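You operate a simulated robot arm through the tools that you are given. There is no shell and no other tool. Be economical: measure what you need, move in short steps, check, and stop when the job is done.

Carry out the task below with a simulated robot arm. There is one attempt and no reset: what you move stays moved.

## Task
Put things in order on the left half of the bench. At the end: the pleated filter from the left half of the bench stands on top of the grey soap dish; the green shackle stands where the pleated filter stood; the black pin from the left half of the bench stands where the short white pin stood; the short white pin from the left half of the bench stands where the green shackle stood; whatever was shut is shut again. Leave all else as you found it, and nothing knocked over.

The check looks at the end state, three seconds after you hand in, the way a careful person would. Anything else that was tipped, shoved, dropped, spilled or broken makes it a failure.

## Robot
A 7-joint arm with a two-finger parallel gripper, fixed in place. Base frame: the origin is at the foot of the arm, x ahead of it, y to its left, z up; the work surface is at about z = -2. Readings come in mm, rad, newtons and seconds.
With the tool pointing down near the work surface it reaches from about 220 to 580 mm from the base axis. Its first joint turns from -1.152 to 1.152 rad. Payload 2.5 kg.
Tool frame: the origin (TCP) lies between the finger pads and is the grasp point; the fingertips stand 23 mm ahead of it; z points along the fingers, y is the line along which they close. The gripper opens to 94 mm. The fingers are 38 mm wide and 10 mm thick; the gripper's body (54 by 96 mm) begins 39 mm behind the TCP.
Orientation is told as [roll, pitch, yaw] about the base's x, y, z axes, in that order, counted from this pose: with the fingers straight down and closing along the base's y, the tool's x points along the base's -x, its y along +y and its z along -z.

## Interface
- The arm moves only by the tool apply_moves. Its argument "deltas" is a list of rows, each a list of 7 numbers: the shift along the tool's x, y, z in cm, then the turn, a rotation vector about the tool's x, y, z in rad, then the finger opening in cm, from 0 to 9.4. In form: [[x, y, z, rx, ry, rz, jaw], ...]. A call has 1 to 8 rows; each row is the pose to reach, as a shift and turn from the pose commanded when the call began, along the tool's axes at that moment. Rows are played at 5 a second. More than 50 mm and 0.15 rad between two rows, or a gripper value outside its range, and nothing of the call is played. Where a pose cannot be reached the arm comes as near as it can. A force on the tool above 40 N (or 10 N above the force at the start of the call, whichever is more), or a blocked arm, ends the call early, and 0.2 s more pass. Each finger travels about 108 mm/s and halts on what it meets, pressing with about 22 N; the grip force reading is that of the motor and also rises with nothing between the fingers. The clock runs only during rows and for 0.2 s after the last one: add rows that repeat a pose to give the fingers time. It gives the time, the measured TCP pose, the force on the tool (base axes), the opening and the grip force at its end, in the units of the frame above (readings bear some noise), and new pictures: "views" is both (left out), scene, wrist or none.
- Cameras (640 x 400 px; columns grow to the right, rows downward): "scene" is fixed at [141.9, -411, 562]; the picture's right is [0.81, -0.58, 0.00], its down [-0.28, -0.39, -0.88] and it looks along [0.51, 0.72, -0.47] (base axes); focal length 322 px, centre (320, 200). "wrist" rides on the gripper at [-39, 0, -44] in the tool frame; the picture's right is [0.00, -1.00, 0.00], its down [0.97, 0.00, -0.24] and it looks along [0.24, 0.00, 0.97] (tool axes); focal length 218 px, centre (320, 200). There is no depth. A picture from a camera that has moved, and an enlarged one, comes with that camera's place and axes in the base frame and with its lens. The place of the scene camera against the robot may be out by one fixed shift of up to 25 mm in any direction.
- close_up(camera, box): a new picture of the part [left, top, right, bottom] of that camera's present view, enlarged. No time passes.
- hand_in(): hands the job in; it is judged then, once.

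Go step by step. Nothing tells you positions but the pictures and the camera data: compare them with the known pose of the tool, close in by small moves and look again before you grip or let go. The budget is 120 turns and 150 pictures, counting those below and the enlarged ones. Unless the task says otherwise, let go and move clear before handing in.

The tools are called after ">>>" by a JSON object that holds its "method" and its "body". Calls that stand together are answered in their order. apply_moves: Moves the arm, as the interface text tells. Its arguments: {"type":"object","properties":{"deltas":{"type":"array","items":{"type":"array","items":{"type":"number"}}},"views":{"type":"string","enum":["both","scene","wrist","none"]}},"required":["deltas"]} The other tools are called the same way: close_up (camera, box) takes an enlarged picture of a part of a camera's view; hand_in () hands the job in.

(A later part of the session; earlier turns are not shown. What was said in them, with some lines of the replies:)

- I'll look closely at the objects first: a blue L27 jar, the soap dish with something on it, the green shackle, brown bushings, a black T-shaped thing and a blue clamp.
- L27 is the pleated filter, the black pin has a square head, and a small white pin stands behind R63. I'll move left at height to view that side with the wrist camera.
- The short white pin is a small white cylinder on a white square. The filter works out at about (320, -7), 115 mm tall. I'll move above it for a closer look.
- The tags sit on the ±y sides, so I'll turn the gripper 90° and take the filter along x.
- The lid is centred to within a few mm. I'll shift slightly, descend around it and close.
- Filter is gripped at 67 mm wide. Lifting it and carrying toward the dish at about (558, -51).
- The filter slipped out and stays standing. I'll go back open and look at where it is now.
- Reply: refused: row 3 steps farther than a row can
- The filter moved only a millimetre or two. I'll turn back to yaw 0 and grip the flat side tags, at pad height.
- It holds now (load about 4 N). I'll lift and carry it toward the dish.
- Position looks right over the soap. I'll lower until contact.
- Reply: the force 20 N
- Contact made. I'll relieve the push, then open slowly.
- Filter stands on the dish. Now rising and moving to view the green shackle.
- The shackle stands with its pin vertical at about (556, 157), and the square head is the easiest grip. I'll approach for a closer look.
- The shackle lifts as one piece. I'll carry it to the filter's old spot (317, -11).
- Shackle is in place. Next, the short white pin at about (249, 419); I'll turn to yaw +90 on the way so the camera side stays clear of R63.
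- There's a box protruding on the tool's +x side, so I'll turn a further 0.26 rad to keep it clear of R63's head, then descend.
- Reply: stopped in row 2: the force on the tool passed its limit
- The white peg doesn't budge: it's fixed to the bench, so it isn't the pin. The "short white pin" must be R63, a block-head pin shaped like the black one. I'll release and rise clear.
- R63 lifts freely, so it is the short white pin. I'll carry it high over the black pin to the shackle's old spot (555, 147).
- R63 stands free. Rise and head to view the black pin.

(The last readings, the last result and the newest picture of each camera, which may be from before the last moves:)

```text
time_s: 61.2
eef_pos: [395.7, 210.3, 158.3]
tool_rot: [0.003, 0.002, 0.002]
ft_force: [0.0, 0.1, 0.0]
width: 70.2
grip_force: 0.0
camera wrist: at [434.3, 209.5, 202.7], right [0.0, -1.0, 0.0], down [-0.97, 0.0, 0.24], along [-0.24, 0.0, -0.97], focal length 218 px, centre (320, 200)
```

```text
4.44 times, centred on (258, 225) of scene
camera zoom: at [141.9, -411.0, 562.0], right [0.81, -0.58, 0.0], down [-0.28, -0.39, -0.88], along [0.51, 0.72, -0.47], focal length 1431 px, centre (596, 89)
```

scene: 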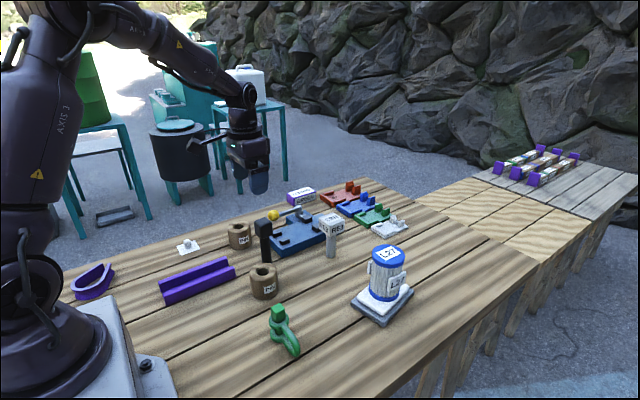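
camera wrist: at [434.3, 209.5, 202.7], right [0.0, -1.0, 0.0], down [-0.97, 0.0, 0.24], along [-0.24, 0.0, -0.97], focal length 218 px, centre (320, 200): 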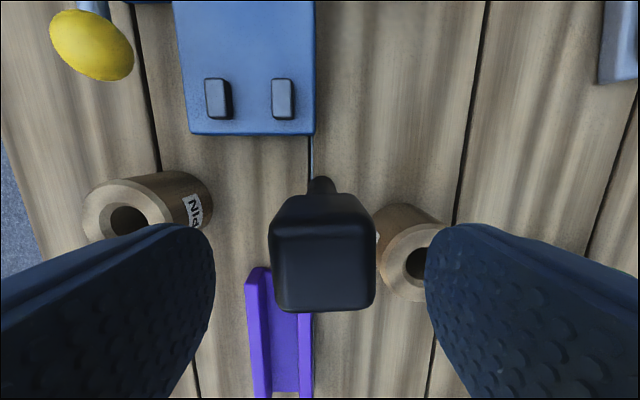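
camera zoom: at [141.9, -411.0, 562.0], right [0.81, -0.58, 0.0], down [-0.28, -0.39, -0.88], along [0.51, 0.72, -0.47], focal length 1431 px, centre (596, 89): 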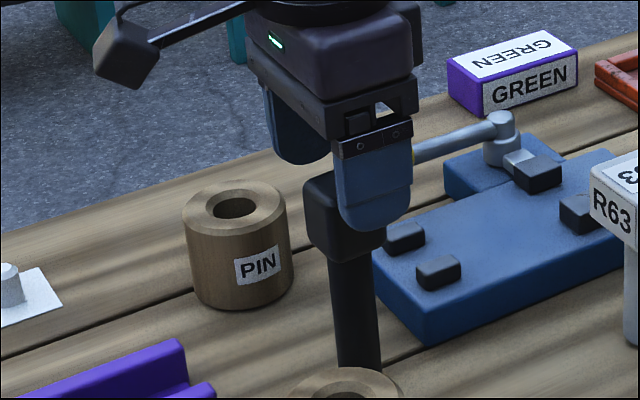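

>>> {"method": "apply_moves", "body": {"deltas": [[-0.1, -0.1, 1.5, 0, 0, 0, 7], [-0.1, -0.1, 3.3, 0, 0, 0, 7], [-0.1, -0.1, 3.3, 0, 0, 0, 5], [-0.1, -0.1, 3.3, 0, 0, 0, 2.5], [-0.1, -0.1, 3.3, 0, 0, 0, 0], [-0.1, -0.1, 3.3, 0, 0, 0, 0]], "views": "wrist"}}

>>> {"method": "apply_moves", "body": {"deltas": [[0, 0, -0.4, 0, 0, 0, 0], [0, 0, -0.8, 0, 0, 0, 0], [0, 0, -1.2, 0, 0, 0, 0], [0, 0, -1.2, 0, 0, 0, 0]], "views": "wrist"}}

>>> {"method": "close_up", "body": {"camera": "scene", "box": [210, 180, 306, 270]}}

```text
time_s: 62.6
eef_pos: [396.7, 209.8, 125.5]
tool_rot: [0.002, 0.003, 0.003]
ft_force: [0.1, -1.6, 0.2]
width: 35.6
grip_force: 21.8
camera wrist: at [435.7, 209.2, 169.8], right [0.0, -1.0, 0.0], down [-0.97, 0.0, 0.24], along [-0.24, 0.0, -0.97], focal length 218 px, centre (320, 200)
```

wrist: 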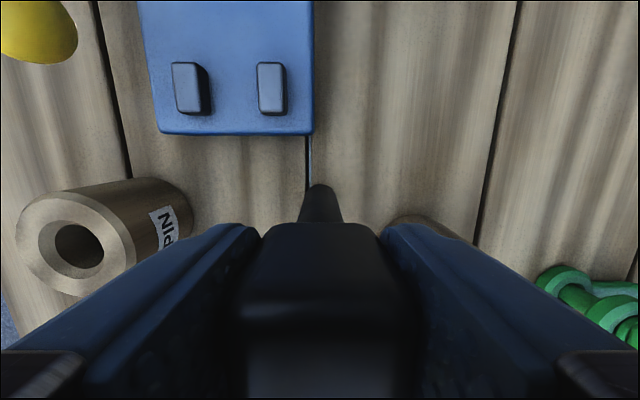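

```text
time_s: 63.6
eef_pos: [395.6, 211.2, 137.2]
tool_rot: [0.002, 0.001, 0.003]
ft_force: [-0.2, -0.5, -3.6]
width: 35.8
grip_force: 22.1
camera wrist: at [435.3, 209.9, 181.7], right [0.0, -1.0, 0.0], down [-0.97, 0.0, 0.24], along [-0.24, 0.0, -0.97], focal length 218 px, centre (320, 200)
```

wrist: 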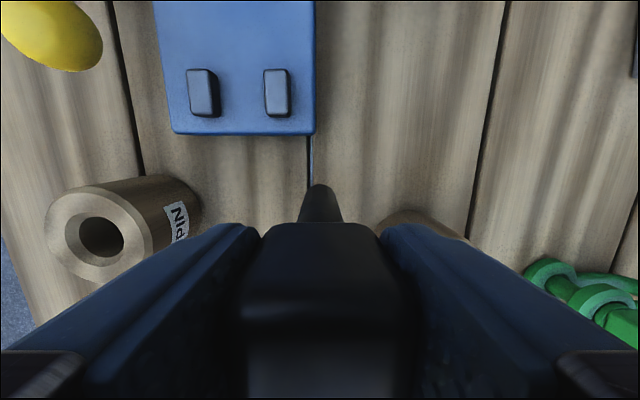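

```text
4.44 times, centred on (258, 225) of scene
camera zoom: at [141.9, -411.0, 562.0], right [0.81, -0.58, 0.0], down [-0.28, -0.39, -0.88], along [0.51, 0.72, -0.47], focal length 1431 px, centre (596, 89)
```

zoom: 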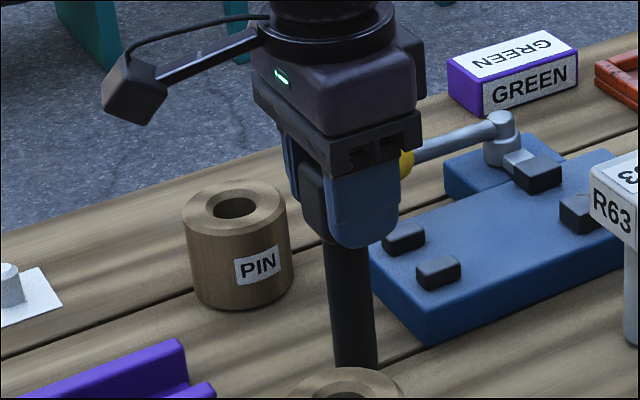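

Black pin lifted. Carrying it to where R63 stood, (214, 348).

>>> {"method": "apply_moves", "body": {"deltas": [[0, 0, -3.5, 0, 0, 0, 0], [1, 0.7, -7, 0, 0, 0, 0], [4.5, 3.4, -7, 0, 0, 0, 0], [8, 6, -7, 0, 0, 0, 0], [11.5, 8.7, -7, 0, 0, 0, 0], [15, 11.3, -7, 0, 0, 0, 0], [18.2, 13.8, -7, 0, 0, 0, 0], [18.2, 13.8, -5, 0, 0, 0, 0]], "views": "none"}}

>>> {"method": "apply_moves", "body": {"deltas": [[0, 0, 2, 0, 0, 0, 0], [0, 0, 4, 0, 0, 0, 0], [0, 0, 4, 0, 0, 0, 0]]}}

>>> {"method": "close_up", "body": {"camera": "scene", "box": [140, 180, 300, 300]}}

```text
time_s: 65.4
eef_pos: [216.0, 349.8, 186.9]
tool_rot: [0.001, 0.002, 0.003]
ft_force: [-0.4, 0.4, -4.3]
width: 36.1
grip_force: 21.7
```

```text
time_s: 66.2
eef_pos: [215.2, 348.9, 147.3]
tool_rot: [0.002, 0.002, 0.001]
ft_force: [-0.2, -0.4, -3.2]
width: 35.9
grip_force: 22.0
camera wrist: at [253.9, 348.3, 192.2], right [0.0, -1.0, 0.0], down [-0.97, 0.0, 0.24], along [-0.24, 0.0, -0.97], focal length 218 px, centre (320, 200)
```

scene: 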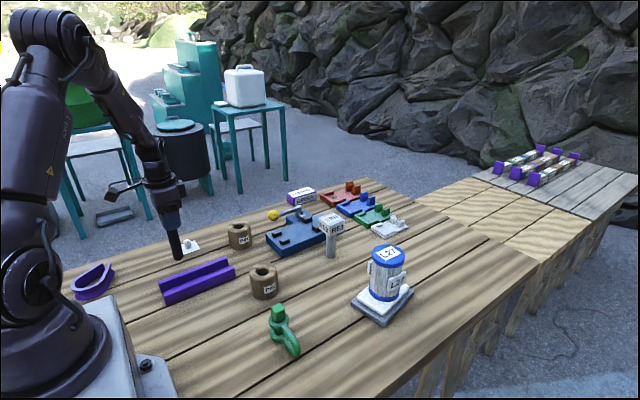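
wrist: 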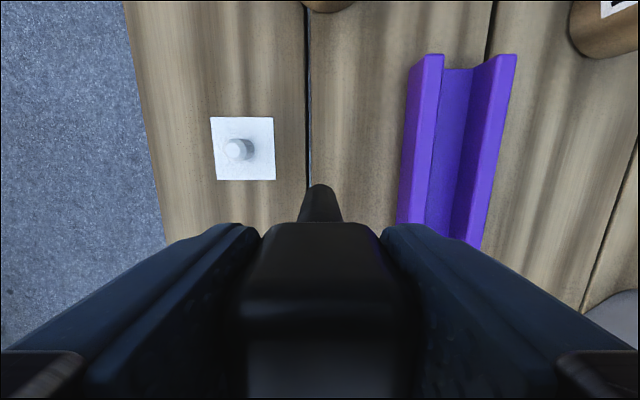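

```text
3.33 times, centred on (220, 240) of scene
camera zoom: at [141.9, -411.0, 562.0], right [0.81, -0.58, 0.0], down [-0.28, -0.39, -0.88], along [0.51, 0.72, -0.47], focal length 1073 px, centre (653, 67)
```

zoom: 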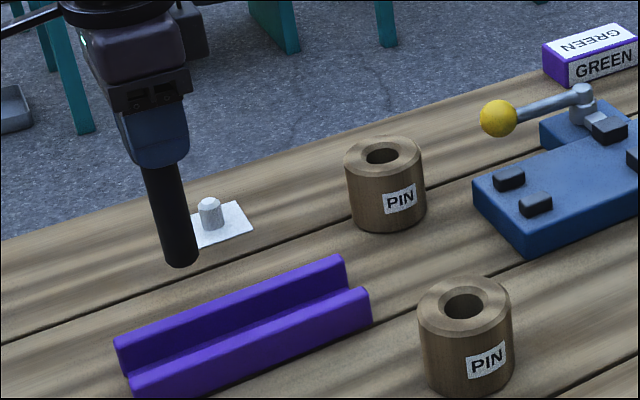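

>>> {"method": "apply_moves", "body": {"deltas": [[0, 0, 1, 0, 0, 0, 0], [0, 0, 1.8, 0, 0, 0, 0], [0, 0, 2.0, 0, 0, 0, 0], [0, 0, 2.0, 0, 0, 0, 0]], "views": "none"}}

>>> {"method": "apply_moves", "body": {"deltas": [[0, 0, 0.1, 0, 0, 0, 0], [0, 0, 0.2, 0, 0, 0, 0], [0, 0, 0.2, 0, 0, 0, 0]], "views": "none"}}

>>> {"method": "close_up", "body": {"camera": "scene", "box": [140, 180, 300, 300]}}

```text
time_s: 67.2
eef_pos: [213.2, 350.3, 127.5]
tool_rot: [0.002, 0.001, 0.001]
ft_force: [-0.6, 0.2, -4.5]
width: 35.9
grip_force: 22.0
```

```text
time_s: 68.0
eef_pos: [214.4, 350.8, 125.4]
tool_rot: [0.001, 0.002, 0.001]
ft_force: [-1.1, -2.0, 1.0]
width: 36.0
grip_force: 21.8
```

```text
3.33 times, centred on (220, 240) of scene
camera zoom: at [141.9, -411.0, 562.0], right [0.81, -0.58, 0.0], down [-0.28, -0.39, -0.88], along [0.51, 0.72, -0.47], focal length 1073 px, centre (653, 67)
```

zoom: 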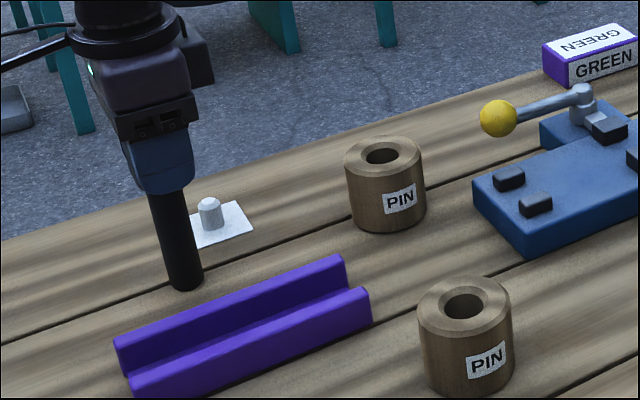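

Touching down. Releasing slowly, then rising.

>>> {"method": "apply_moves", "body": {"deltas": [[0, 0, 0, 0, 0, 0, 3.4], [0, 0, 0, 0, 0, 0, 3.9], [0, 0, 0, 0, 0, 0, 5], [0, 0, 0, 0, 0, 0, 7], [0, 0, 0, 0, 0, 0, 7]], "views": "wrist"}}

>>> {"method": "apply_moves", "body": {"deltas": [[0, 0, -2, 0, 0, 0, 7], [0, 0, -6, 0, 0, 0, 7], [0, 0, -10, 0, 0, 0, 7], [-2, -3, -12, 0, 0, 0, 7], [-4, -7, -12, 0, 0, 0, 7], [-6, -11, -12, 0, 0, 0, 7], [-6, -11, -12, 0, 0, 0, 7]]}}

>>> {"method": "close_up", "body": {"camera": "scene", "box": [140, 180, 440, 367]}}

```text
time_s: 69.2
eef_pos: [213.6, 349.8, 126.5]
tool_rot: [0.002, 0.002, 0.002]
ft_force: [0.5, -1.1, 1.0]
width: 70.1
grip_force: 0.1
camera wrist: at [253.3, 348.4, 169.7], right [0.0, -1.0, 0.0], down [-0.97, 0.0, 0.24], along [-0.24, 0.0, -0.97], focal length 218 px, centre (320, 200)
```

wrist: 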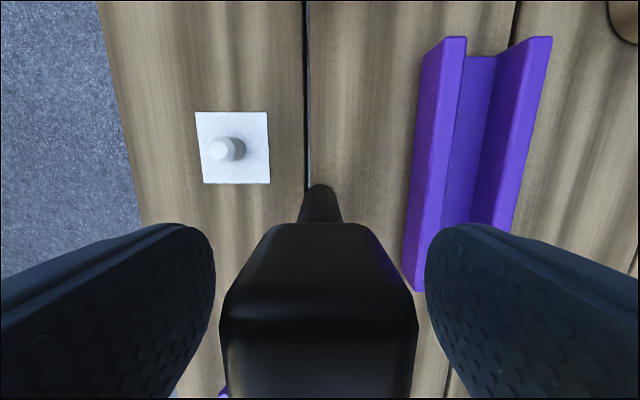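

```text
time_s: 70.8
eef_pos: [274.3, 237.3, 244.2]
tool_rot: [-0.001, 0.001, 0.002]
ft_force: [0.7, -0.4, -0.8]
width: 70.1
grip_force: 0.1
camera wrist: at [314.0, 235.8, 289.5], right [0.0, -1.0, 0.0], down [-0.97, 0.0, 0.24], along [-0.24, 0.0, -0.97], focal length 218 px, centre (320, 200)
```

scene: 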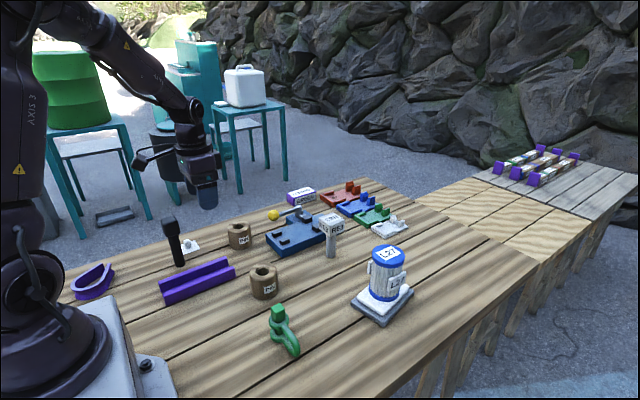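
wrist: 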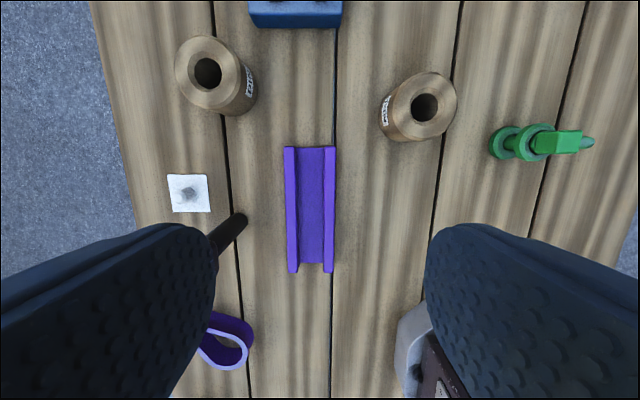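

```text
2.13 times, centred on (290, 274) of scene
camera zoom: at [141.9, -411.0, 562.0], right [0.81, -0.58, 0.0], down [-0.28, -0.39, -0.88], along [0.51, 0.72, -0.47], focal length 687 px, centre (384, 43)
```

zoom: 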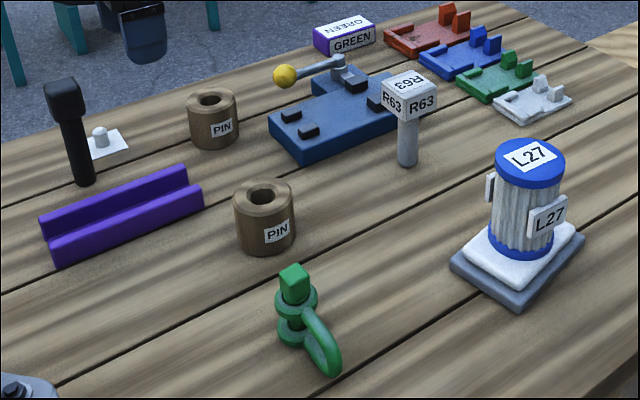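

Everything stands in its new place, the gripper is empty and clear, nothing had been opened, and nothing else looks disturbed.

>>> {"method": "hand_in", "body": {}}

```text
The job is handed in.
```

I handed the job in with all four objects moved and standing, but I don't know the result of the check.

- **Filter:** the pleated filter (L27) is on the soap dish. It slipped out of my first grip but stayed upright and moved only a millimetre or two.
- **Shackle:** the green shackle is where the filter stood.
- **White pin:** R63 is where the shackle stood. I first gripped the small white peg on the white square, but it would not lift. I took it to be fixed to the bench, so I treated R63 as the short white pin.
- **Black pin:** it is where R63 stood.

I opened nothing, so there was nothing to shut again, and nothing else looked disturbed.
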